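You operate a simulated robot arm through the tools that you are given. There is no shell and no other tool.

Carry out the task below with a simulated two-armed robot. There is one attempt and no reset: what you move stays moved.

## Task
Wind the pressure off, stop the oil pump and open the filter lid for a look.
Fine: relief knob to low before the switch; filter valve shut before the lid opens; the filter stays in.

Only the result counts: the job must be done as asked and must still hold three seconds after the hand-in. Knocking over, shifting, dropping, spilling or breaking anything else fails it. A push-on lid holds only when it is set on centred and level and pressed home; a screw cap is set on level and turned clockwise until tight.

## Robot
Two 7-joint arms with two-finger grippers on one trunk that stands fixed in place. Base frame: the origin is at the foot of the trunk, x ahead of it, y to its left, z up. Readings come in cm, rad, newtons and seconds.
The left shoulder is at [7.8, 15.1, 100.1], the right one opposite. With the tool pointing down near the work surface each hand reaches from about 22 to 78 cm from the base axis, measured 20 degrees to its own side. Payload 2.54 kg a hand.
Tool frame (each hand has its own): the origin (TCP) lies between the finger pads and is the grasp point; the fingertips stand 3 cm ahead of it; z points along the fingers, y is the line along which they close. The gripper opens to 11.6 cm. The gripper's body begins 9.5 cm behind the TCP.
Orientation is that of the tool frame in the base frame, as [roll, pitch, yaw] about the fixed x, y, z axes, in that order (R = Rz(yaw) Ry(pitch) Rx(roll)). With the fingers straight down and closing along the base's y, the tool's x points along the base's -x, its y along +y and its z along -z.

## Interface
- The arms move only by the tool jog_arm. It takes "left_rows", "right_rows" or both (then of equal length, played together; a hand with none holds still); each is a list of rows, each a list of 7 numbers: the turn, a rotation vector about the tool's x, y, z in degrees, then the shift along the tool's x, y, z in mm, then the finger opening in mm, from 0 to 116. In form: [[rx, ry, rz, tx, ty, tz, gripper], ...]. A call has 1 to 20 rows; each row is the pose to reach, as a shift and turn from the pose commanded when the call began, along the tool's axes at that moment. A row lasts 0.2 s, in which the tool goes at most 5 cm and 0.15 rad; a call with a longer step from one row to the next is refused whole, and so is a gripper value outside its range. A pose out of reach is approached as far as the arm can. The call stops where the force on the tool passes 90 N (or 10 N more than at its start, if that is more) or the arm is blocked; 0.2 s more then pass. Each finger travels about 7.2 cm/s and halts on what it meets, pressing with about 24 N; the grip force reading is that of the motor and also rises with nothing between the fingers. The clock runs only during rows and for 0.2 s after the last one: add rows that repeat a pose to give the fingers time. It gives the time, the measured TCP pose, the force on the tool (base axes), the opening and the grip force at its end, in the units of the frame above (readings bear some noise), with the torque about the TCP (base axes, N m) and any sound that the robot's microphone picked up.
- Cameras (640 x 400 px; columns grow to the right, rows downward): "scene" is now at [15.69, -1.32, 117.43]; the picture's right is [-0.13, -0.99, 0.00], its down [-0.00, 0.00, -1.00] and it looks along [0.99, -0.13, -0.00] (base axes); focal length 214 px, centre (320, 200). "left" rides on the left gripper at [6.9, 1.5, -12.2] in its tool frame; the picture's right is [-0.21, 0.98, 0.00], its down [-0.83, -0.18, -0.53] and it looks along [-0.52, -0.12, 0.85] (tool axes); focal length 251 px, centre (320, 200). "right" rides on the right gripper at [6.9, -1.5, -12.2] in its tool frame; the picture's right is [0.21, 0.98, 0.00], its down [-0.83, 0.18, -0.53] and it looks along [-0.52, 0.11, 0.85] (tool axes); focal length 251 px, centre (320, 200). There is no depth. A picture from a camera that has moved, and an enlarged one, comes with that camera's place and axes in the base frame and with its lens.
- camera(camera): a new picture of that camera. It takes no simulated time.
- lift_body(by): slides the trunk up (or, below 0, down) by that many cm; the arms and the scene camera ride with it, the base frame stays. It gives what a move gives, with no picture.
- head_to(pan, tilt): turns the head with the scene camera to pan (to the left, within 1.396 rad either way) and tilt (down, from -0.506 to 1.204), counted from straight ahead of the robot. It gives what a move gives.
- inspect(camera, box): a new picture of the part [left, top, right, bottom] of that camera's present view, enlarged. It takes no simulated time.
- job_done(): hands the job in; it is judged then, once.

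Places have to be worked out from the pictures, the camera data and where the tool is seen. Open the grippers and draw the arms clear of the work before you hand the job in, unless the task says otherwise.

The tools are called after "Call:" as name(argument=value, ...) on one line, values as JSON. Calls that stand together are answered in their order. jog_arm: Moves the arms, as the interface text tells. Its arguments: {"type":"object","properties":{"left_rows":{"type":"array"},"right_rows":{"type":"array"}},"required":[]} The other tools are called the same way: lift_body (by) slides the trunk up or down; head_to (pan, tilt) turns the head that bears the scene camera; camera (camera) takes a picture; inspect (camera, box) takes an enlarged picture of a part of a camera's view; job_done () hands the job in.

At the start:

```text
clock: 0.0
left_position: [33.29, -1.0, 126.35]
left_tcp_rot: [-3.142, 0.0, -3.141]
left_force: [-0.6, 0.6, -0.3]
left_ft_torque: [0.01, 0.03, -0.04]
left_opening: 11.6
left_grip_force: 0.1
right_position: [36.07, -42.21, 126.3]
right_tcp_rot: [-3.141, -0.002, -3.141]
right_force: [0.8, 0.0, -0.6]
right_ft_torque: [0.03, 0.01, -0.03]
right_opening: 11.6
right_grip_force: 0.0
trunk travel left (down, up): [-23.8, 5.1]
head pan, tilt: [-0.134, 0.002]
```

scene: 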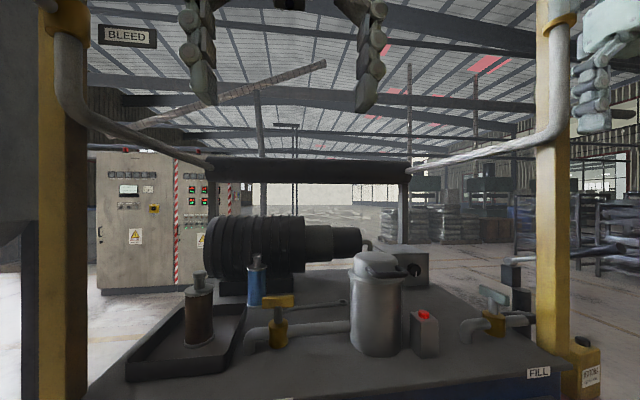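
right: 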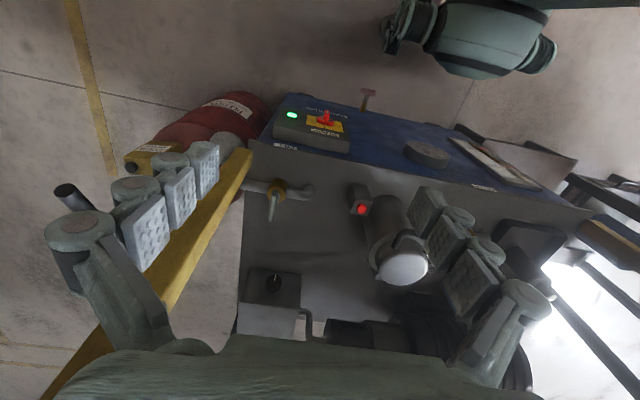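
left: 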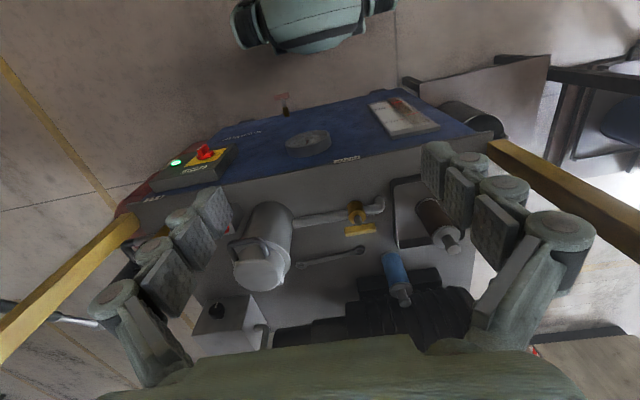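

The pictures show a pump skid with a filter housing, valves, a switch panel and a knob. I tilt the head down for a better look at the work.

Call:
head_to(pan=-0.134, tilt=0.75)

Call:
camera(camera="scene")

```text
clock: 1.1
left_position: [33.32, -1.07, 126.33]
left_tcp_rot: [3.141, 0.0, 3.14]
left_force: [-0.5, -0.2, 0.1]
left_ft_torque: [0.01, 0.01, 0.0]
left_opening: 11.61
left_grip_force: 0.0
right_position: [36.03, -42.13, 126.31]
right_tcp_rot: [-3.139, 0.0, -3.14]
right_force: [-1.5, 0.1, -0.2]
right_ft_torque: [-0.04, -0.02, 0.01]
right_opening: 11.62
right_grip_force: 0.0
trunk travel left (down, up): [-23.8, 5.1]
head pan, tilt: [-0.134, 0.75]
```

```text
taken
camera scene: at [14.98, -1.23, 110.64], right [-0.13, -0.99, 0.0], down [-0.68, 0.09, -0.73], along [0.73, -0.1, -0.68], focal length 214 px, centre (320, 200)
```

scene: 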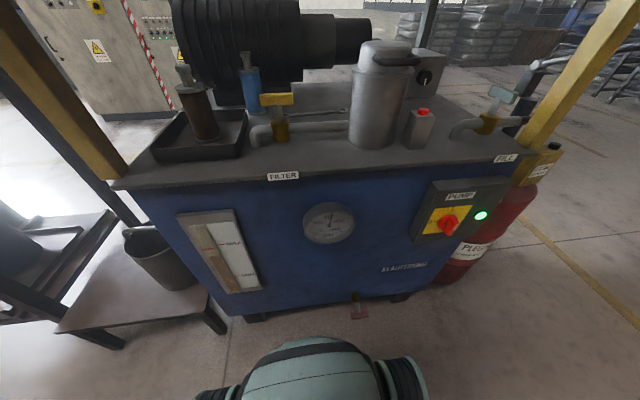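

Let me zoom on each part.

Call:
inspect(camera="scene", box=[330, 20, 530, 170])

Call:
inspect(camera="scene", box=[140, 50, 360, 190])

Call:
inspect(camera="scene", box=[290, 160, 530, 310])

Call:
inspect(camera="right", box=[220, 80, 480, 350])

Call:
inspect(camera="left", box=[160, 170, 460, 360])

```text
2.67 times, centred on (430, 95) of scene
camera zoom: at [14.98, -1.23, 110.64], right [-0.13, -0.99, 0.0], down [-0.68, 0.09, -0.73], along [0.73, -0.1, -0.68], focal length 572 px, centre (27, 480)
```

zoom: 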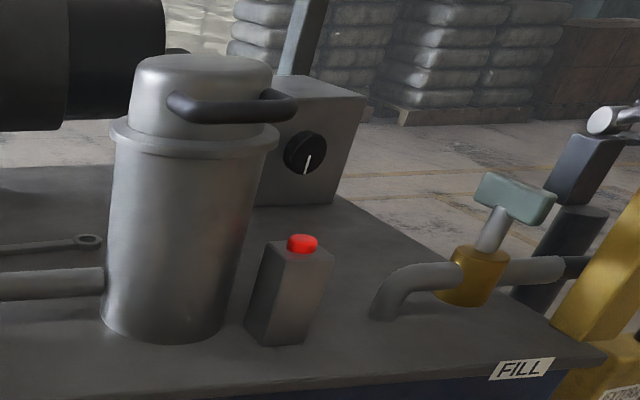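

```text
2.86 times, centred on (250, 120) of scene
camera zoom: at [14.98, -1.23, 110.64], right [-0.13, -0.99, 0.0], down [-0.68, 0.09, -0.73], along [0.73, -0.1, -0.68], focal length 613 px, centre (520, 429)
```

zoom: 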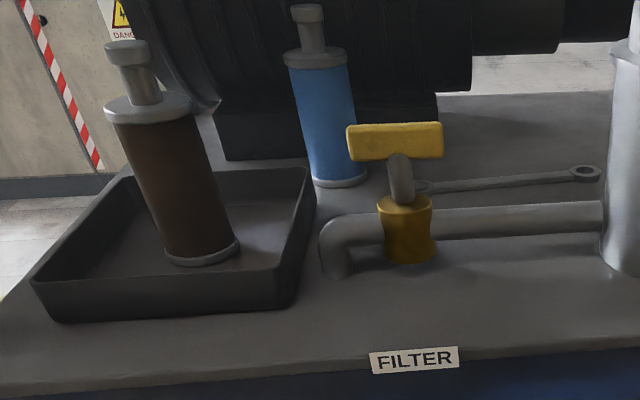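

```text
2.67 times, centred on (410, 235) of scene
camera zoom: at [14.98, -1.23, 110.64], right [-0.13, -0.99, 0.0], down [-0.68, 0.09, -0.73], along [0.73, -0.1, -0.68], focal length 572 px, centre (80, 107)
```

zoom: 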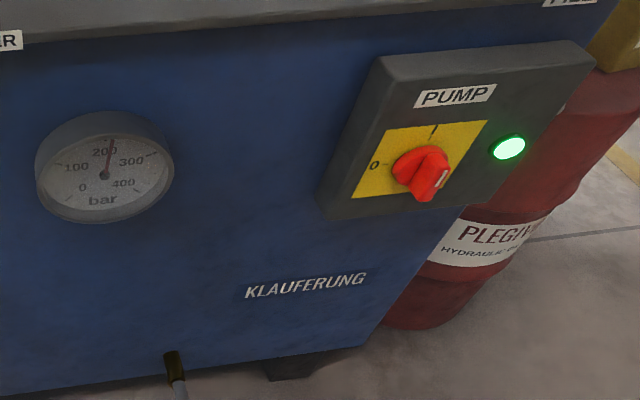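

```text
1.48 times, centred on (350, 215) of right
camera zoom: at [29.04, -43.81, 138.44], right [-0.22, 0.98, 0.0], down [0.83, 0.18, 0.53], along [0.52, 0.11, -0.85], focal length 372 px, centre (276, 178)
```

zoom: 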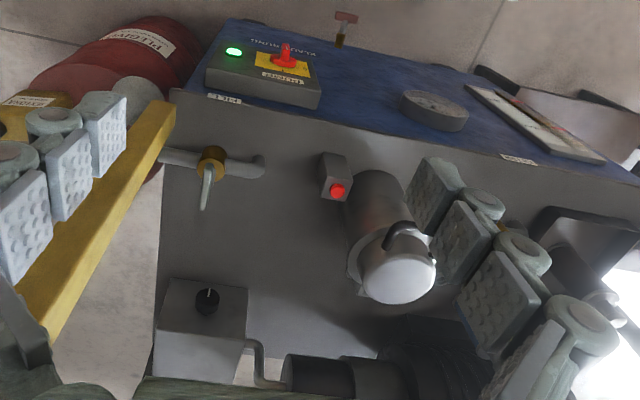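

```text
2.11 times, centred on (310, 265) of left
camera zoom: at [26.36, 0.41, 138.62], right [0.21, 0.98, 0.0], down [0.83, -0.18, 0.53], along [0.52, -0.12, -0.85], focal length 529 px, centre (341, 63)
```

zoom: 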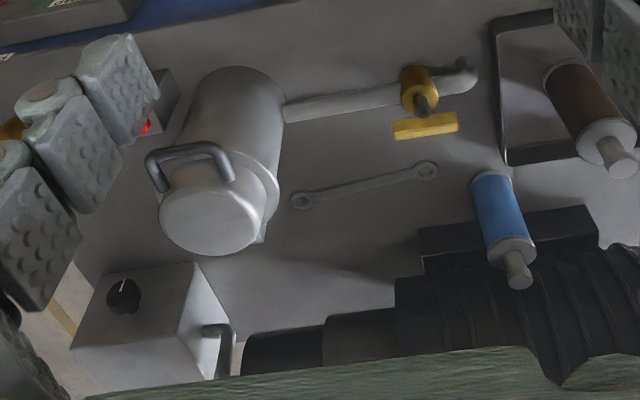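

The filter lid triangulates to about (61, -20, 105) and the tank top to z≈85.5. Next I look left and right, at the BLEED label and around.

Call:
head_to(pan=0.5, tilt=0.1)

Call:
camera(camera="scene")

Call:
head_to(pan=-0.7, tilt=0.4)

Call:
camera(camera="scene")

```text
clock: 2.1
left_position: [33.31, -1.1, 126.34]
left_tcp_rot: [3.141, 0.0, 3.14]
left_force: [0.7, 0.6, -0.2]
left_ft_torque: [0.0, -0.01, 0.02]
left_opening: 11.58
left_grip_force: 0.0
right_position: [36.06, -42.23, 126.25]
right_tcp_rot: [-3.141, 0.0, -3.139]
right_force: [0.5, 0.4, 0.1]
right_ft_torque: [-0.03, -0.01, -0.01]
right_opening: 11.6
right_grip_force: 0.0
trunk travel left (down, up): [-23.8, 5.1]
head pan, tilt: [0.499, 0.099]
```

```text
taken
camera scene: at [14.86, 4.28, 116.53], right [0.48, -0.88, 0.0], down [-0.09, -0.05, -0.99], along [0.87, 0.48, -0.1], focal length 214 px, centre (320, 200)
```

scene: 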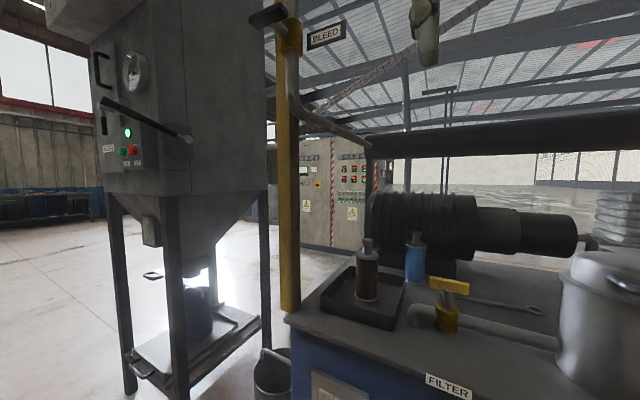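

```text
clock: 3.5
left_position: [33.33, -0.95, 126.37]
left_tcp_rot: [-3.141, 0.0, 3.141]
left_force: [-0.3, 0.8, 0.8]
left_ft_torque: [0.02, 0.0, 0.0]
left_opening: 11.61
left_grip_force: 0.0
right_position: [36.01, -42.33, 126.37]
right_tcp_rot: [-3.14, 0.0, -3.14]
right_force: [-0.1, 0.0, 0.2]
right_ft_torque: [0.03, -0.03, -0.02]
right_opening: 11.6
right_grip_force: 0.0
trunk travel left (down, up): [-23.8, 5.1]
head pan, tilt: [-0.7, 0.4]
```

```text
taken
camera scene: at [13.86, -6.08, 113.74], right [-0.64, -0.77, 0.0], down [-0.3, 0.25, -0.92], along [0.7, -0.59, -0.39], focal length 214 px, centre (320, 200)
```

scene: 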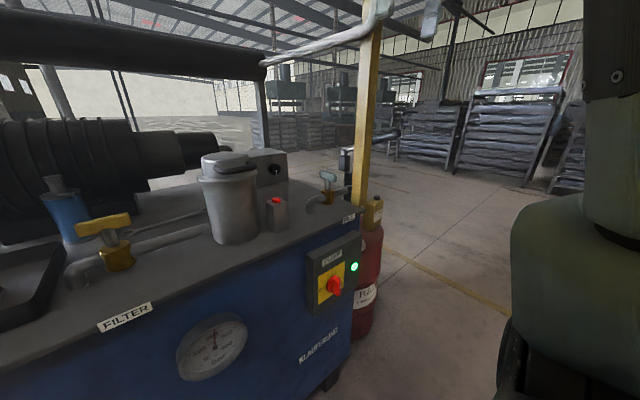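

Call:
inspect(camera="scene", box=[180, 120, 400, 260])

Call:
inspect(camera="scene", box=[170, 120, 310, 210])

```text
2.86 times, centred on (290, 190) of scene
camera zoom: at [13.86, -6.08, 113.74], right [-0.64, -0.77, 0.0], down [-0.3, 0.25, -0.92], along [0.7, -0.59, -0.39], focal length 613 px, centre (406, 229)
```

zoom: 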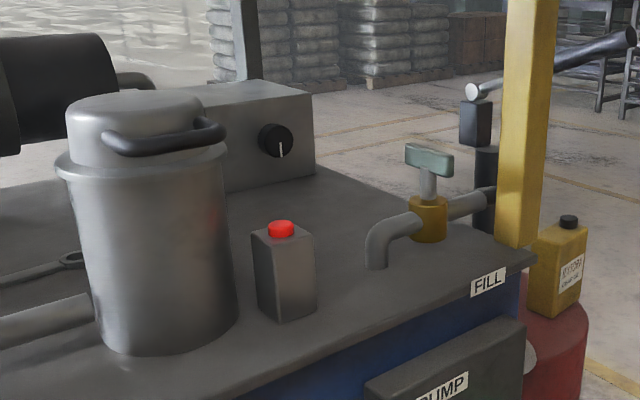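

```text
4.44 times, centred on (240, 165) of scene
camera zoom: at [13.86, -6.08, 113.74], right [-0.64, -0.77, 0.0], down [-0.3, 0.25, -0.92], along [0.7, -0.59, -0.39], focal length 953 px, centre (676, 356)
```

zoom: 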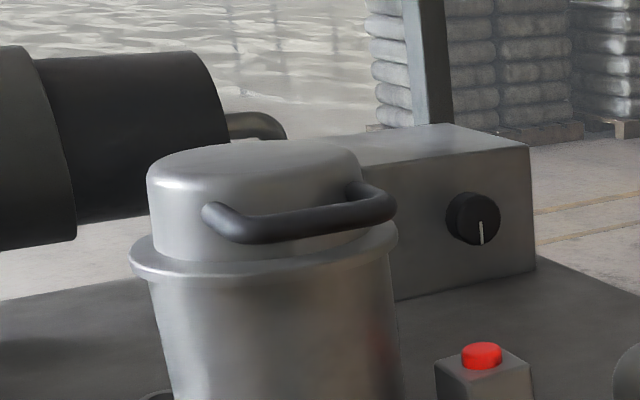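

The knob box sits far back near (85, -44, 93), with its knob facing me. I zoom into both arm cameras for the lid's hinge side and the valve handle.

Call:
inspect(camera="left", box=[220, 190, 320, 300])

Call:
inspect(camera="right", box=[330, 170, 450, 300])

Call:
inspect(camera="right", box=[230, 260, 320, 340])

Call:
inspect(camera="right", box=[260, 90, 400, 170])

Call:
inspect(camera="left", box=[320, 180, 400, 250])

```text
3.64 times, centred on (270, 245) of left
camera zoom: at [26.36, 0.42, 138.62], right [0.21, 0.98, 0.0], down [0.83, -0.18, 0.53], along [0.52, -0.12, -0.85], focal length 914 px, centre (502, 36)
```

zoom: 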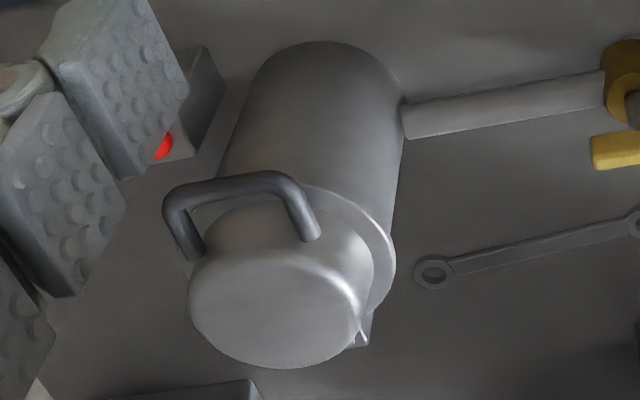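

```text
3.08 times, centred on (390, 235) of right
camera zoom: at [29.04, -43.8, 138.45], right [-0.22, 0.98, 0.0], down [0.83, 0.18, 0.53], along [0.52, 0.11, -0.85], focal length 774 px, centre (105, 92)
```

zoom: 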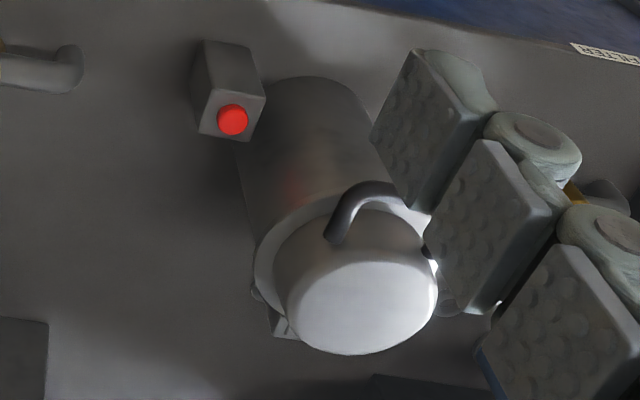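

```text
5.00 times, centred on (275, 300) of right
camera zoom: at [29.04, -43.8, 138.45], right [-0.22, 0.98, 0.0], down [0.83, 0.18, 0.53], along [0.52, 0.11, -0.85], focal length 1257 px, centre (545, -300)
```

zoom: 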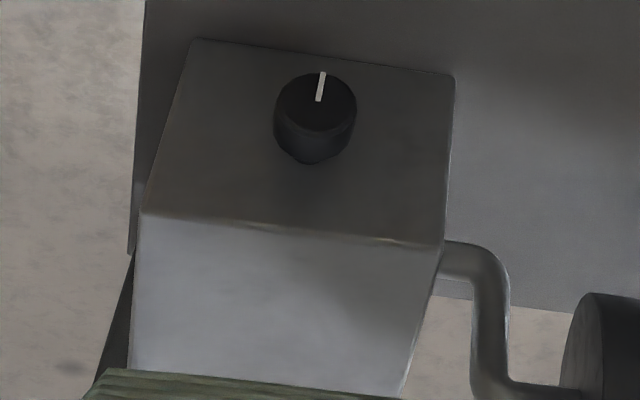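

```text
4.57 times, centred on (330, 130) of right
camera zoom: at [29.04, -43.8, 138.45], right [-0.22, 0.98, 0.0], down [0.83, 0.18, 0.53], along [0.52, 0.11, -0.85], focal length 1149 px, centre (274, 520)
```

zoom: 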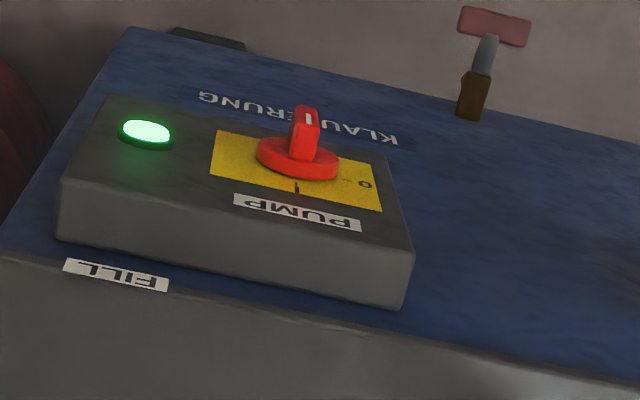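

```text
5.71 times, centred on (360, 215) of left
camera zoom: at [26.36, 0.42, 138.62], right [0.21, 0.98, 0.0], down [0.83, -0.18, 0.53], along [0.52, -0.12, -0.85], focal length 1437 px, centre (91, 114)
```

zoom: 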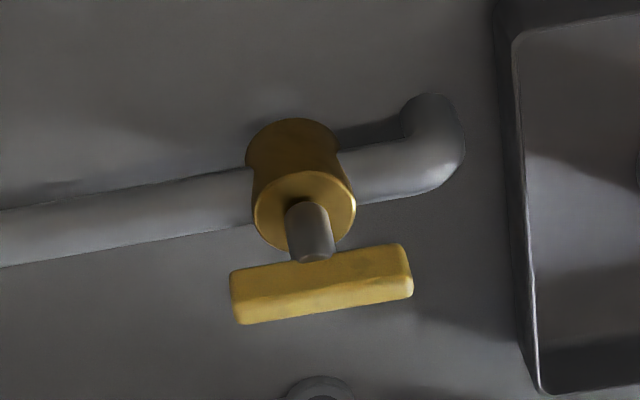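

The lid is hinged at the back with its handle in front. The FILL valve stands in front of the knob box, so I bring the right hand in between the filter and that valve, high at first, turning the tool forward (yaw about -20°, 15° down).

Call:
jog_arm(right_rows=[[1.31, -7.42, 1.7, -14, 4, 11, 100], [2.62, -14.84, 3.4, -28, 8, 22, 90], [3.92, -22.26, 5.1, -42, 12, 33, 80], [5.23, -29.68, 6.8, -56, 16, 44, 80], [6.54, -37.1, 8.5, -70, 20, 55, 80], [7.85, -44.52, 10.2, -84, 24, 66, 80], [9.16, -51.94, 11.9, -98, 28, 77, 80], [10.46, -59.36, 13.6, -112, 32, 88, 80], [11.77, -66.78, 15.3, -126, 36, 99, 80], [13.08, -74.2, 17.0, -140, 40, 110, 80]])

Call:
camera(camera="scene")

Call:
camera(camera="right")

```text
clock: 5.7
left_position: [33.32, -1.02, 126.43]
left_tcp_rot: [-3.139, 0.002, 3.141]
left_force: [0.7, 0.3, -0.9]
left_ft_torque: [-0.01, 0.01, 0.0]
left_opening: 11.57
left_grip_force: 0.0
right_position: [52.91, -43.29, 112.86]
right_tcp_rot: [-3.131, 1.308, 2.802]
right_force: [-0.5, 0.0, -0.5]
right_ft_torque: [-0.01, -0.03, -0.05]
right_opening: 7.99
right_grip_force: 0.1
right hand out of reach, approached as far as the arm can: row 5, 6, 7, 8, 9, 10
trunk travel left (down, up): [-23.8, 5.1]
head pan, tilt: [-0.7, 0.4]
```

```text
taken
camera scene: at [13.33, -5.97, 118.05], right [-0.67, -0.74, 0.0], down [0.05, -0.05, -1.0], along [0.74, -0.67, 0.07], focal length 214 px, centre (320, 200)
```

scene: 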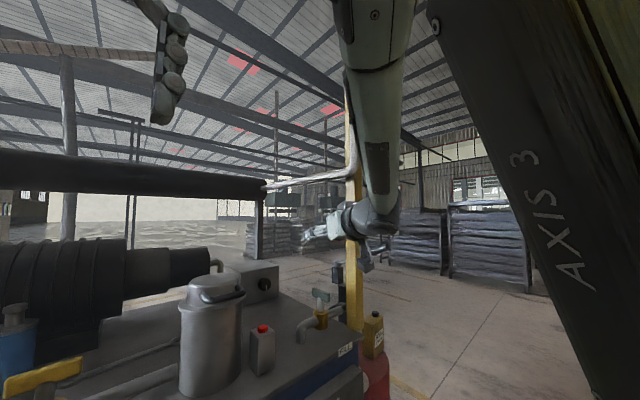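

```text
taken
camera right: at [39.49, -40.21, 109.22], right [0.28, 0.94, -0.21], down [-0.22, 0.28, 0.94], along [0.93, -0.22, 0.28], focal length 251 px, centre (320, 200)
```

right: 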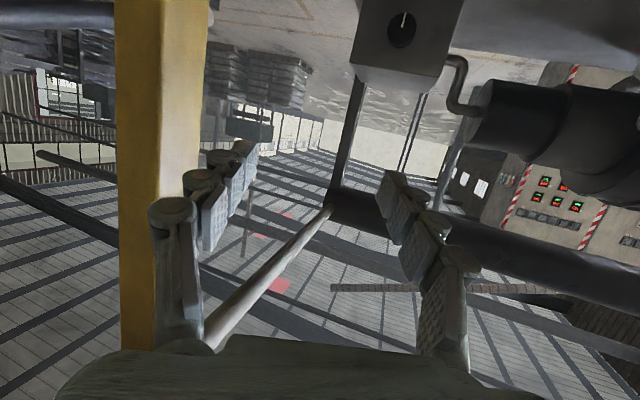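

The tool now points forward and the knob is seen straight on near (85.5, -44.3, 92.6). I set the head again to watch, and carry the hand further forward.

Call:
jog_arm(right_rows=[[0, 0, 0, 3, 10, 41, 80], [0, 0, 0, 7, 19, 83, 80], [0, 0, 0, 10, 29, 124, 80], [0, 0, 0, 14, 38, 166, 80], [0, 0, 0, 17, 48, 207, 80], [0, 0, 0, 17, 48, 207, 80]])

Call:
head_to(pan=-0.5, tilt=0.4)

Call:
camera(camera="scene")

Call:
camera(camera="right")

```text
clock: 6.7
left_position: [35.12, -0.96, 125.44]
left_tcp_rot: [3.13, 0.019, -3.093]
left_force: [5.1, 1.3, -2.1]
left_ft_torque: [0.18, -0.12, 0.35]
left_opening: 11.3
left_grip_force: 0.1
right_position: [66.42, -44.46, 109.39]
right_tcp_rot: [-3.136, 1.331, 2.804]
right_force: [0.0, -0.3, 0.3]
right_ft_torque: [0.01, 0.02, -0.03]
right_opening: 7.97
right_grip_force: 0.1
trunk travel left (down, up): [-23.8, 5.1]
head pan, tilt: [-0.7, 0.4]
stopped in row 4 (left hand): the force on the tool passed its limit at 121 N (the readings are from after the stop); the commanded pose is now the measured one
```

```text
clock: 7.4
left_position: [35.09, -0.96, 125.39]
left_tcp_rot: [3.134, 0.017, -3.093]
left_force: [9.9, 1.2, -3.0]
left_ft_torque: [0.2, -0.1, 0.66]
left_opening: 11.34
left_grip_force: 0.2
right_position: [66.43, -44.52, 109.37]
right_tcp_rot: [-3.138, 1.331, 2.804]
right_force: [-0.3, -0.6, 0.3]
right_ft_torque: [0.0, 0.01, 0.01]
right_opening: 8.02
right_grip_force: 0.1
trunk travel left (down, up): [-23.8, 5.1]
head pan, tilt: [-0.499, 0.4]
```

```text
taken
camera scene: at [14.91, -4.56, 113.74], right [-0.48, -0.88, 0.0], down [-0.34, 0.19, -0.92], along [0.81, -0.44, -0.39], focal length 214 px, centre (320, 200)
```

scene: 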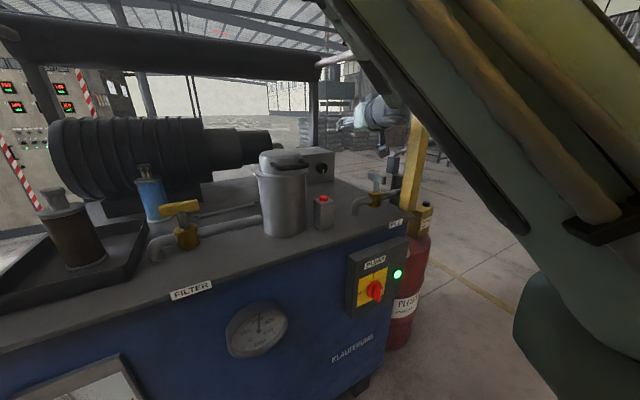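

```text
taken
camera right: at [53.04, -41.46, 105.46], right [0.28, 0.94, -0.21], down [-0.24, 0.28, 0.93], along [0.93, -0.21, 0.3], focal length 251 px, centre (320, 200)
```

right: 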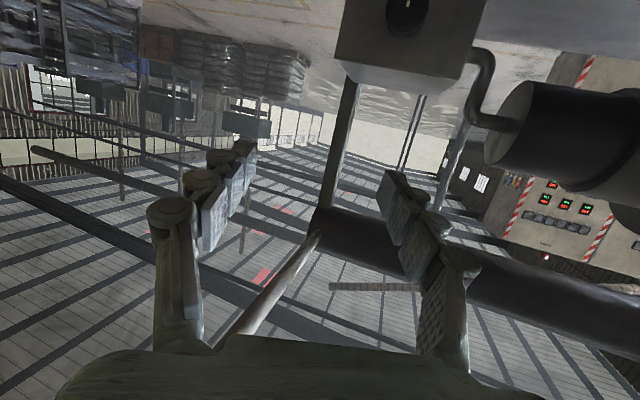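

The right arm's upper link touched the left hand, which stood in its way near the middle. I move the left hand back and to the left, keeping short of the left post at about (53, 33).

Call:
jog_arm(left_rows=[[0, 0, 0, 5, 35, 0, 100], [0, 0, 0, 10, 70, 0, 90], [0, 0, 0, 15, 105, 0, 80], [0, 0, 0, 20, 140, 0, 80], [0, 0, 0, 25, 175, 0, 80], [0, 0, 0, 30, 210, 0, 80], [0, 0, 0, 30, 210, 0, 80]])

Call:
camera(camera="scene")

Call:
camera(camera="left")

Call:
inspect(camera="scene", box=[220, 130, 440, 370])

```text
clock: 9.0
left_position: [32.87, 17.12, 121.42]
left_tcp_rot: [3.13, 0.019, -3.094]
left_force: [0.7, -0.2, -0.7]
left_ft_torque: [0.01, 0.05, 0.02]
left_opening: 8.01
left_grip_force: 0.0
left hand out of reach, approached as far as the arm can: row 3, 4, 5, 6, 7
right_position: [66.42, -44.59, 109.32]
right_tcp_rot: [3.14, 1.329, 2.795]
right_force: [-0.2, -1.0, -0.3]
right_ft_torque: [-0.04, 0.01, 0.0]
right_opening: 8.01
right_grip_force: 0.1
trunk travel left (down, up): [-23.8, 5.1]
head pan, tilt: [-0.499, 0.4]
```

```text
taken
camera scene: at [14.95, -4.67, 113.72], right [-0.48, -0.88, 0.0], down [-0.34, 0.19, -0.92], along [0.81, -0.44, -0.39], focal length 214 px, centre (320, 200)
```

scene: 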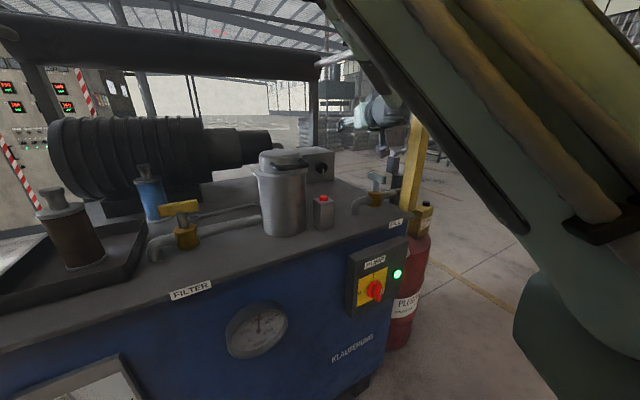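

```text
taken
camera left: at [25.67, 18.13, 133.63], right [0.17, 0.99, 0.01], down [0.82, -0.15, 0.55], along [0.54, -0.08, -0.84], focal length 251 px, centre (320, 200)
```

left: 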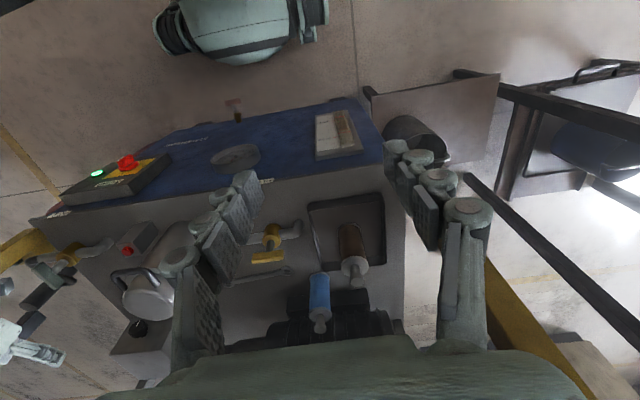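

```text
1.67 times, centred on (330, 250) of scene
camera zoom: at [14.95, -4.67, 113.72], right [-0.48, -0.88, 0.0], down [-0.34, 0.19, -0.92], along [0.81, -0.44, -0.39], focal length 358 px, centre (303, 117)
```

zoom: 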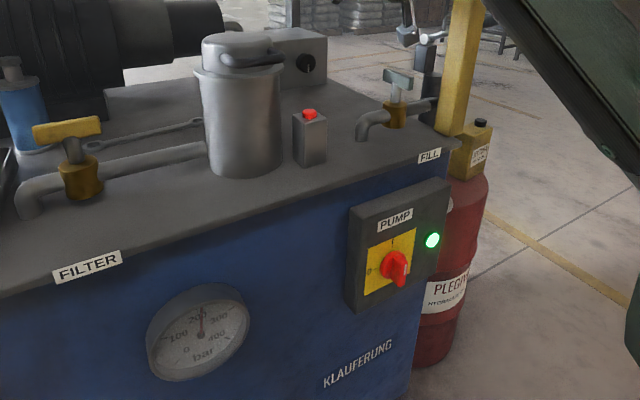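

Left hand is now clear at (33, 17, 121). I bring the right hand to a pre-grasp about 3 cm short of the knob, rolling it +60° so that it can later wind counter-clockwise.

Call:
jog_arm(right_rows=[[0, 0, 7.5, 15, 8, 19, 80], [0, 0, 15, 29, 17, 38, 80], [0, 0, 22.5, 44, 25, 57, 80], [0, 0, 30, 58, 33, 76, 80], [0, 0, 37.5, 73, 41, 95, 80], [0, 0, 45, 88, 50, 114, 80], [0, 0, 52.5, 102, 58, 134, 80], [0, 0, 60, 117, 66, 153, 80], [0, 0, 60, 117, 66, 153, 80]])

Call:
camera(camera="scene")

Call:
camera(camera="right")

Call:
camera(camera="left")

```text
clock: 11.0
left_position: [32.95, 17.28, 121.58]
left_tcp_rot: [3.131, 0.017, -3.094]
left_force: [-0.3, -0.6, -0.5]
left_ft_torque: [-0.02, 0.0, -0.02]
left_opening: 8.01
left_grip_force: 0.1
right_position: [80.0, -42.44, 94.29]
right_tcp_rot: [1.847, 0.505, 1.364]
right_force: [0.3, 0.0, -0.2]
right_ft_torque: [0.0, -0.01, 0.01]
right_opening: 8.01
right_grip_force: 0.0
trunk travel left (down, up): [-23.8, 5.1]
head pan, tilt: [-0.499, 0.4]
```

```text
taken
camera scene: at [14.88, -4.56, 113.75], right [-0.48, -0.88, 0.0], down [-0.34, 0.19, -0.92], along [0.81, -0.44, -0.39], focal length 214 px, centre (320, 200)
```

scene: 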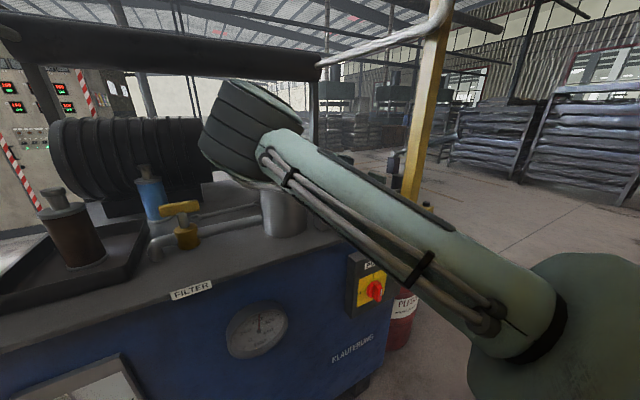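

```text
taken
camera right: at [69.42, -33.12, 92.49], right [0.39, 0.58, 0.72], down [-0.57, -0.46, 0.68], along [0.72, -0.68, 0.15], focal length 251 px, centre (320, 200)
```

right: 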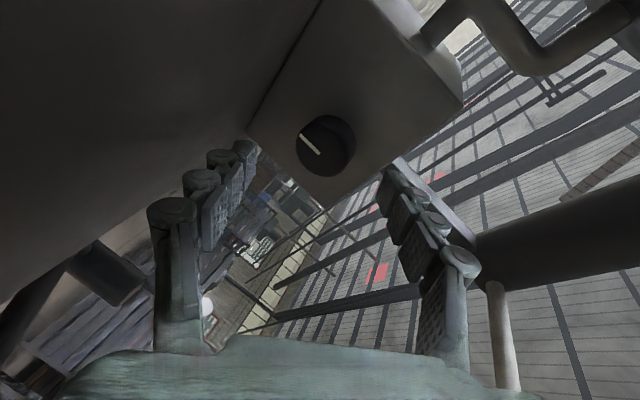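

```text
taken
camera left: at [25.61, 18.27, 133.66], right [0.17, 0.99, 0.01], down [0.82, -0.15, 0.55], along [0.54, -0.08, -0.84], focal length 251 px, centre (320, 200)
```

left: 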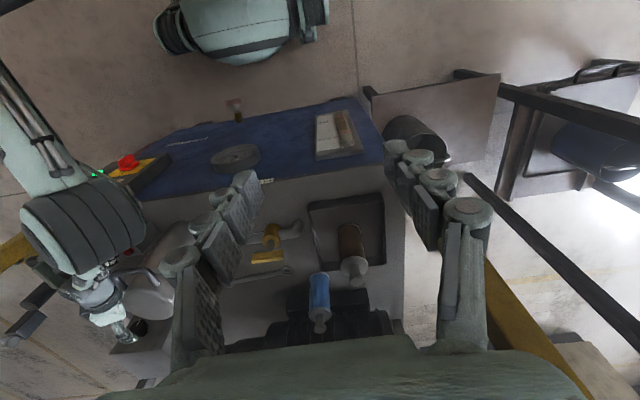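

The pre-grasp is reached without contact, and the knob's face is near (86, -44.2, 92.6). I advance along the tool axis so the fingers straddle the knob.

Call:
jog_arm(right_rows=[[0, 0, 0, 0, -3, 17, 80], [0, 0, 0, 1, -5, 34, 80], [0, 0, 0, 1, -5, 48, 80], [0, 0, 0, 1, -5, 48, 80]])

Call:
camera(camera="right")

Call:
camera(camera="scene")

```text
clock: 12.0
left_position: [32.59, 17.2, 121.6]
left_tcp_rot: [3.132, 0.02, -3.094]
left_force: [-0.2, 0.3, -0.3]
left_ft_torque: [0.0, -0.02, -0.02]
left_opening: 8.03
left_grip_force: 0.1
right_position: [83.96, -44.19, 93.0]
right_tcp_rot: [1.845, 0.506, 1.363]
right_force: [0.3, -0.8, -0.2]
right_ft_torque: [-0.02, 0.0, -0.01]
right_opening: 7.99
right_grip_force: 0.0
trunk travel left (down, up): [-23.8, 5.1]
head pan, tilt: [-0.499, 0.4]
```

```text
taken
camera right: at [73.4, -34.98, 91.2], right [0.39, 0.58, 0.72], down [-0.57, -0.46, 0.68], along [0.72, -0.68, 0.15], focal length 251 px, centre (320, 200)
```

right: 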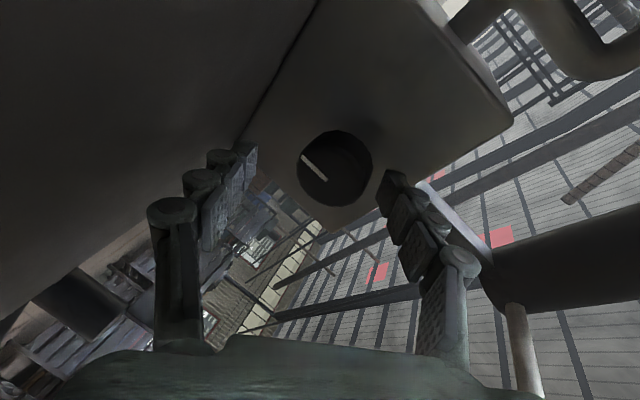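

```text
taken
camera scene: at [14.63, -4.62, 113.8], right [-0.48, -0.88, 0.0], down [-0.34, 0.19, -0.92], along [0.81, -0.44, -0.39], focal length 214 px, centre (320, 200)
```

scene: 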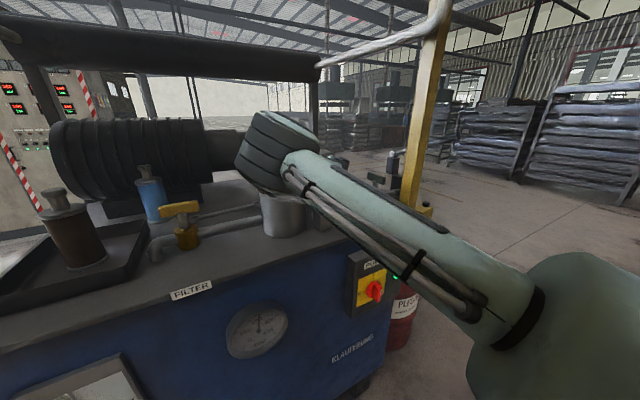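

The hand is in front of the knob but the knob is seen off-centre (to the right and up in the hand's view), so I shift about 9 mm in tool x and 8 mm in tool y before going deeper.

Call:
jog_arm(right_rows=[[0, 0, 0, 9, 8, 0, 80], [0, 0, 0, 9, 8, 0, 80]])

Call:
inspect(camera="right", box=[160, 60, 480, 280])

Call:
inspect(camera="left", box=[20, 230, 220, 390])

```text
clock: 12.6
left_position: [32.64, 16.6, 121.65]
left_tcp_rot: [3.125, 0.022, -3.095]
left_force: [-0.1, -0.2, -0.1]
left_ft_torque: [0.02, 0.01, -0.02]
left_opening: 8.0
left_grip_force: 0.2
right_position: [84.08, -44.34, 93.05]
right_tcp_rot: [1.843, 0.499, 1.349]
right_force: [-0.3, 0.5, -0.9]
right_ft_torque: [0.01, 0.02, 0.02]
right_opening: 8.03
right_grip_force: 0.1
trunk travel left (down, up): [-23.8, 5.1]
head pan, tilt: [-0.499, 0.4]
```

```text
1.82 times, centred on (320, 170) of right
camera zoom: at [73.63, -34.87, 91.22], right [0.4, 0.57, 0.72], down [-0.58, -0.46, 0.67], along [0.71, -0.69, 0.15], focal length 457 px, centre (320, 254)
```

zoom: 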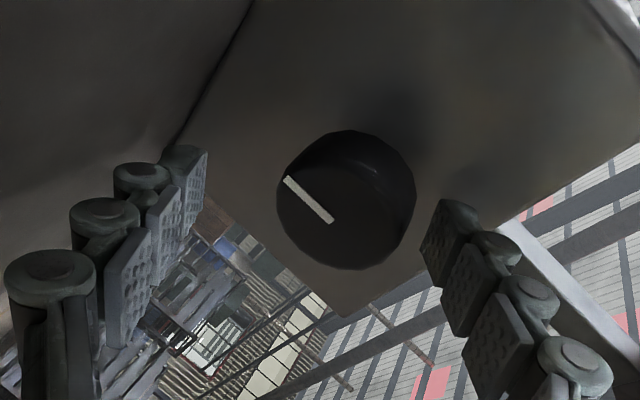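

```text
2.50 times, centred on (120, 310) of left
camera zoom: at [25.21, 17.49, 133.9], right [0.17, 0.99, 0.02], down [0.82, -0.15, 0.55], along [0.54, -0.08, -0.84], focal length 629 px, centre (820, -75)
```

zoom: 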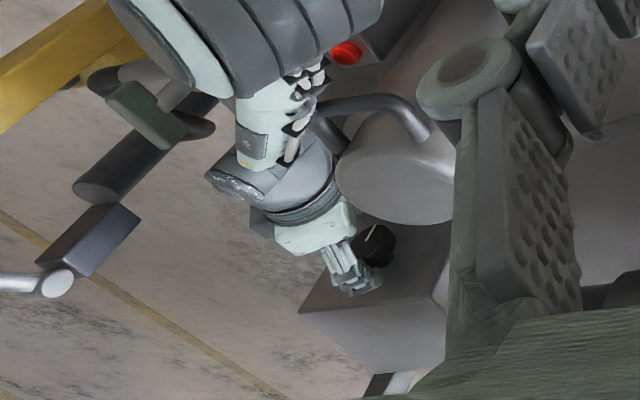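

The shift had almost no effect, and the hand's geometry suggests my forearm (elbow inward near (43, -13, 109)) is brushing the filter handle. I back out along the tool axis first.

Call:
jog_arm(right_rows=[[0, 0, 0, -9, -8, -5, 80], [0, 0, 0, -9, -8, -25, 80], [0, 0, 0, -9, -8, -50, 80], [0, 0, 0, -9, -8, -70, 80]])

Call:
camera(camera="left")

Call:
inspect(camera="scene", box=[220, 80, 420, 250])

```text
clock: 13.6
left_position: [32.84, 17.29, 121.48]
left_tcp_rot: [3.135, 0.018, -3.094]
left_force: [0.1, 0.2, -0.2]
left_ft_torque: [-0.04, 0.01, 0.0]
left_opening: 8.02
left_grip_force: 0.0
right_position: [77.89, -41.78, 94.58]
right_tcp_rot: [1.856, 0.505, 1.378]
right_force: [-0.5, 0.9, 0.6]
right_ft_torque: [-0.03, 0.0, -0.02]
right_opening: 8.04
right_grip_force: 0.1
trunk travel left (down, up): [-23.8, 5.1]
head pan, tilt: [-0.499, 0.4]
```

```text
taken
camera left: at [25.61, 18.32, 133.64], right [0.17, 0.99, 0.01], down [0.82, -0.15, 0.55], along [0.54, -0.08, -0.84], focal length 251 px, centre (320, 200)
```

left: 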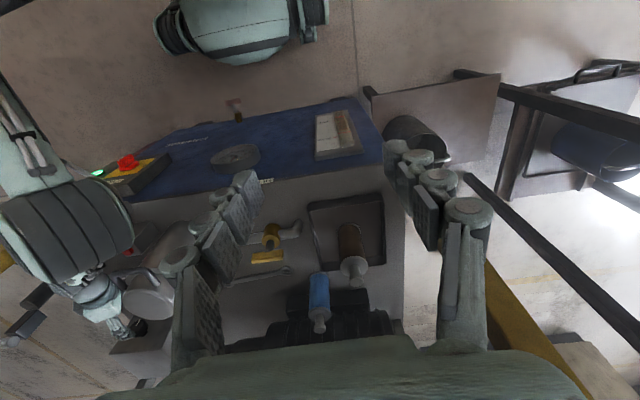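

```text
2.35 times, centred on (320, 165) of scene
camera zoom: at [14.89, -4.51, 113.74], right [-0.48, -0.88, 0.0], down [-0.34, 0.19, -0.92], along [0.81, -0.44, -0.39], focal length 505 px, centre (320, 282)
```

zoom: 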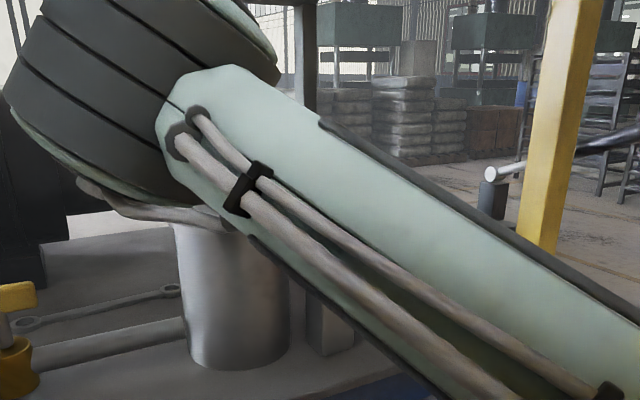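

Contact released and the readings returned to normal. I raise the trunk 5 cm so the forearm passes higher over the filter handle.

Call:
lift_body(by=5.0)

Call:
camera(camera="right")

Call:
inspect(camera="scene", box=[220, 80, 420, 250])

```text
clock: 14.5
left_position: [32.82, 17.2, 126.42]
left_tcp_rot: [3.131, 0.018, -3.096]
left_force: [-0.5, 1.3, -0.3]
left_ft_torque: [-0.03, 0.03, 0.01]
left_opening: 7.99
left_grip_force: 0.0
right_position: [77.78, -42.01, 99.57]
right_tcp_rot: [1.857, 0.504, 1.374]
right_force: [0.0, 0.0, 0.0]
right_ft_torque: [0.02, -0.01, -0.02]
right_opening: 7.99
right_grip_force: 0.0
trunk travel left (down, up): [-28.8, 0.1]
head pan, tilt: [-0.499, 0.4]
```

```text
taken
camera right: at [67.23, -32.76, 97.85], right [0.4, 0.58, 0.72], down [-0.56, -0.46, 0.68], along [0.73, -0.67, 0.14], focal length 251 px, centre (320, 200)
```

right: 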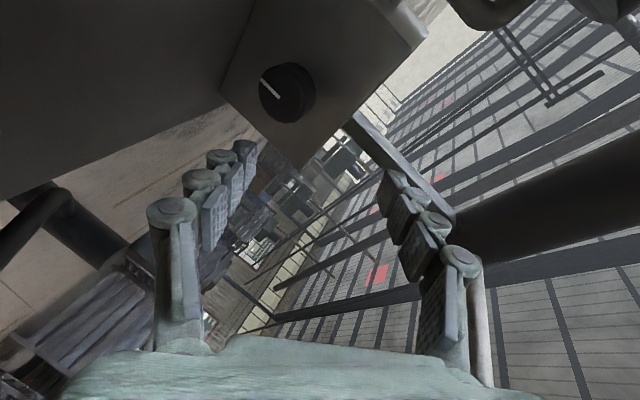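

```text
2.35 times, centred on (320, 165) of scene
camera zoom: at [14.93, -4.56, 118.73], right [-0.48, -0.88, 0.0], down [-0.34, 0.19, -0.92], along [0.81, -0.44, -0.39], focal length 505 px, centre (320, 282)
```

zoom: 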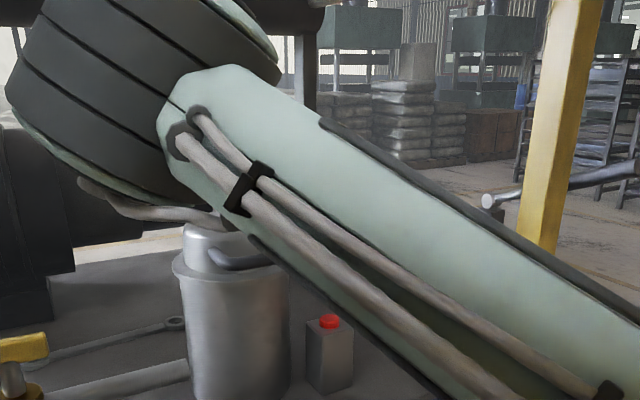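

The knob face now triangulates consistently to (85.7, -43.85, 92.9). I re-orient the tool here (pitch 20° down, yaw -8°, closing line square to the knob's axis) before approaching again.

Call:
jog_arm(right_rows=[[-0.85, 0.89, -7.78, 0, 0, 0, 80], [-1.69, 1.77, -15.56, 0, 0, 0, 80], [-2.54, 2.66, -23.35, 0, 0, 0, 80], [-3.38, 3.55, -31.13, 0, 0, 0, 80], [-4.23, 4.43, -38.91, 0, 0, 0, 80], [-5.07, 5.32, -46.69, 0, 0, 0, 80], [-5.92, 6.2, -54.47, 0, 0, 0, 80], [-6.76, 7.09, -62.25, 0, 0, 0, 80], [-7.61, 7.98, -70.04, 0, 0, 0, 80], [-8.45, 8.86, -77.82, 0, 0, 0, 80], [-9.3, 9.75, -85.6, 0, 0, 0, 80], [-9.3, 9.75, -85.6, 0, 0, 0, 80]])

Call:
camera(camera="right")

Call:
camera(camera="scene")

Call:
camera(camera="left")

```text
clock: 17.1
left_position: [32.95, 17.3, 126.53]
left_tcp_rot: [3.134, 0.018, -3.096]
left_force: [0.0, 0.2, -0.2]
left_ft_torque: [-0.02, 0.02, 0.01]
left_opening: 7.99
left_grip_force: 0.0
right_position: [77.68, -42.01, 99.61]
right_tcp_rot: [-2.326, 1.048, -2.396]
right_force: [0.0, -0.6, -0.3]
right_ft_torque: [-0.02, -0.03, 0.01]
right_opening: 8.0
right_grip_force: 0.1
trunk travel left (down, up): [-28.8, 0.1]
head pan, tilt: [-0.499, 0.4]
```

```text
taken
camera right: at [63.86, -44.15, 98.24], right [-0.08, 0.84, -0.54], down [-0.19, 0.52, 0.83], along [0.98, 0.17, 0.12], focal length 251 px, centre (320, 200)
```

right: 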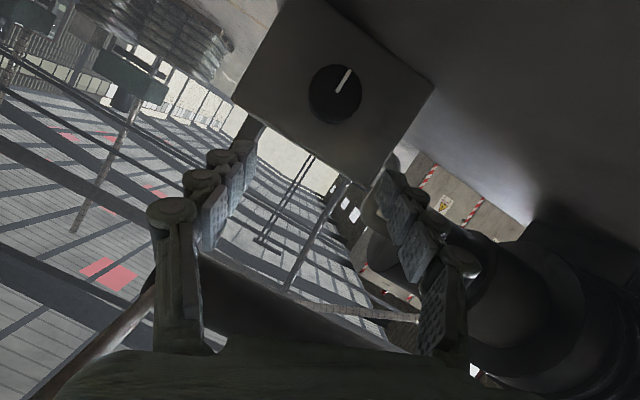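

```text
taken
camera scene: at [14.9, -4.56, 118.74], right [-0.48, -0.88, 0.0], down [-0.34, 0.19, -0.92], along [0.81, -0.44, -0.39], focal length 214 px, centre (320, 200)
```

scene: 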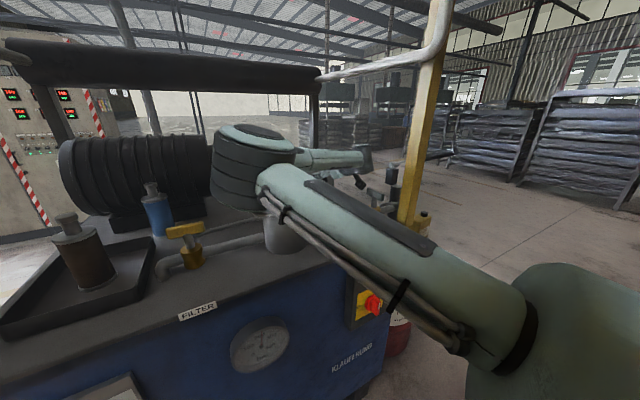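

```text
taken
camera left: at [25.63, 18.27, 138.65], right [0.17, 0.99, 0.01], down [0.82, -0.15, 0.55], along [0.54, -0.08, -0.84], focal length 251 px, centre (320, 200)
```

left: 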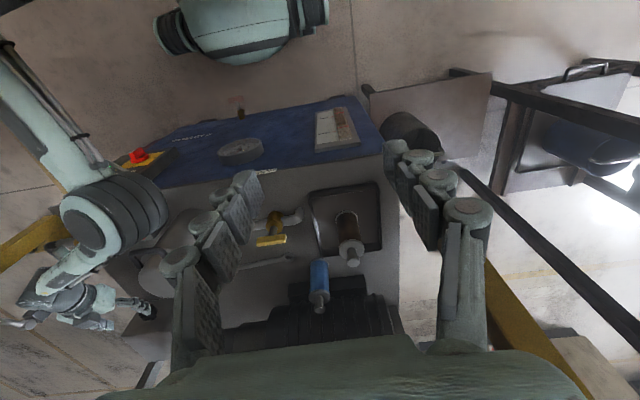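

Orientation is as planned and the knob's ray agrees with K=(85.7, -43.9, 92.9). I go to the pre-grasp and then advance until the fingertips are about 1.6 cm past the knob's face.

Call:
jog_arm(right_rows=[[0, 0, 0, 18, 3, 20, 80], [0, 0, 0, 35, 7, 40, 80], [0, 0, 0, 35, 7, 55, 80], [0, 0, 0, 35, 7, 70, 80], [0, 0, 0, 35, 7, 86, 80], [0, 0, 0, 35, 7, 86, 80]])

Call:
inspect(camera="right", box=[160, 60, 480, 280])

Call:
inspect(camera="left", box=[0, 200, 240, 370])

```text
clock: 18.5
left_position: [32.76, 17.25, 126.5]
left_tcp_rot: [3.132, 0.017, -3.095]
left_force: [-0.1, 0.9, -0.1]
left_ft_torque: [-0.02, 0.06, 0.01]
left_opening: 8.0
left_grip_force: 0.0
right_position: [84.62, -43.66, 93.47]
right_tcp_rot: [-2.328, 1.051, -2.399]
right_force: [0.1, -0.7, -0.5]
right_ft_torque: [-0.02, 0.0, 0.01]
right_opening: 7.99
right_grip_force: 0.0
trunk travel left (down, up): [-28.8, 0.1]
head pan, tilt: [-0.499, 0.4]
```

```text
1.82 times, centred on (320, 170) of right
camera zoom: at [70.62, -45.85, 92.01], right [-0.08, 0.84, -0.54], down [-0.19, 0.52, 0.83], along [0.98, 0.17, 0.12], focal length 457 px, centre (320, 254)
```

zoom: 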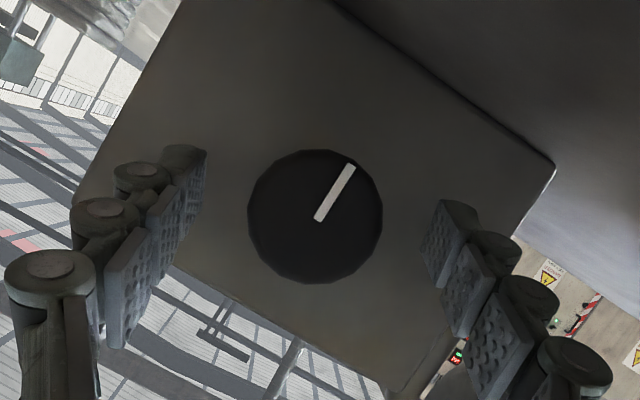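

```text
2.35 times, centred on (120, 285) of left
camera zoom: at [25.63, 18.27, 138.65], right [0.17, 0.99, 0.01], down [0.82, -0.15, 0.55], along [0.54, -0.08, -0.84], focal length 592 px, centre (791, 0)
```

zoom: 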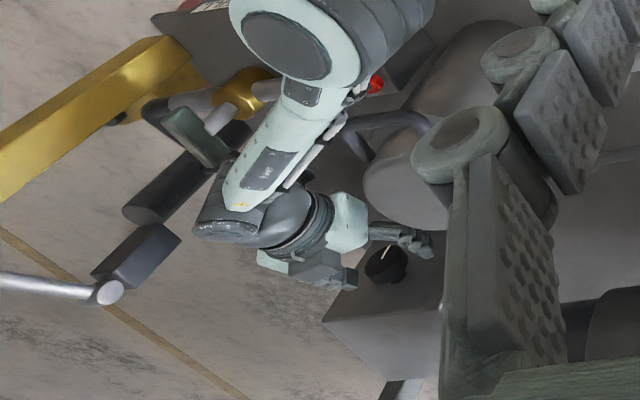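

The knob is centred between the fingers. I move 4 mm deeper and close on it.

Call:
jog_arm(right_rows=[[0, 0, 0, 0, 0, 4, 80], [0, 0, 0, 0, 0, 4, 55], [0, 0, 0, 0, 0, 4, 30], [0, 0, 0, 0, 0, 4, 10], [0, 0, 0, 0, 0, 4, 10]])

Call:
inspect(camera="right", box=[160, 60, 480, 280])

```text
clock: 19.7
left_position: [32.81, 17.15, 126.63]
left_tcp_rot: [3.133, 0.017, -3.096]
left_force: [-0.1, -0.5, 0.3]
left_ft_torque: [-0.01, 0.02, -0.02]
left_opening: 8.0
left_grip_force: 0.0
right_position: [84.92, -43.92, 93.31]
right_tcp_rot: [-2.327, 1.051, -2.398]
right_force: [4.7, -7.8, 4.3]
right_ft_torque: [-0.03, 0.02, -0.24]
right_opening: 4.23
right_grip_force: 44.5
trunk travel left (down, up): [-28.8, 0.1]
head pan, tilt: [-0.499, 0.4]
```

```text
1.82 times, centred on (320, 170) of right
camera zoom: at [70.95, -46.03, 91.92], right [-0.08, 0.84, -0.54], down [-0.19, 0.52, 0.83], along [0.98, 0.17, 0.12], focal length 457 px, centre (320, 254)
```

zoom: 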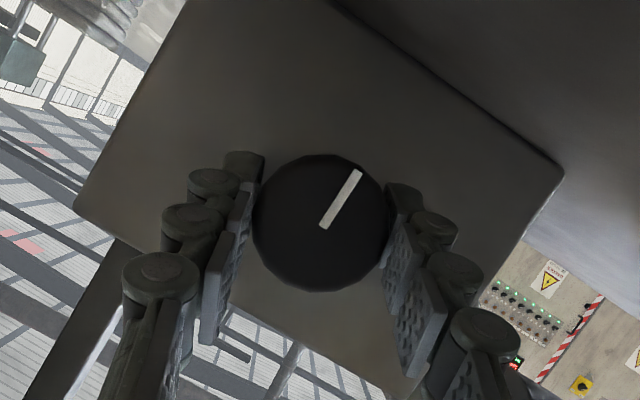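

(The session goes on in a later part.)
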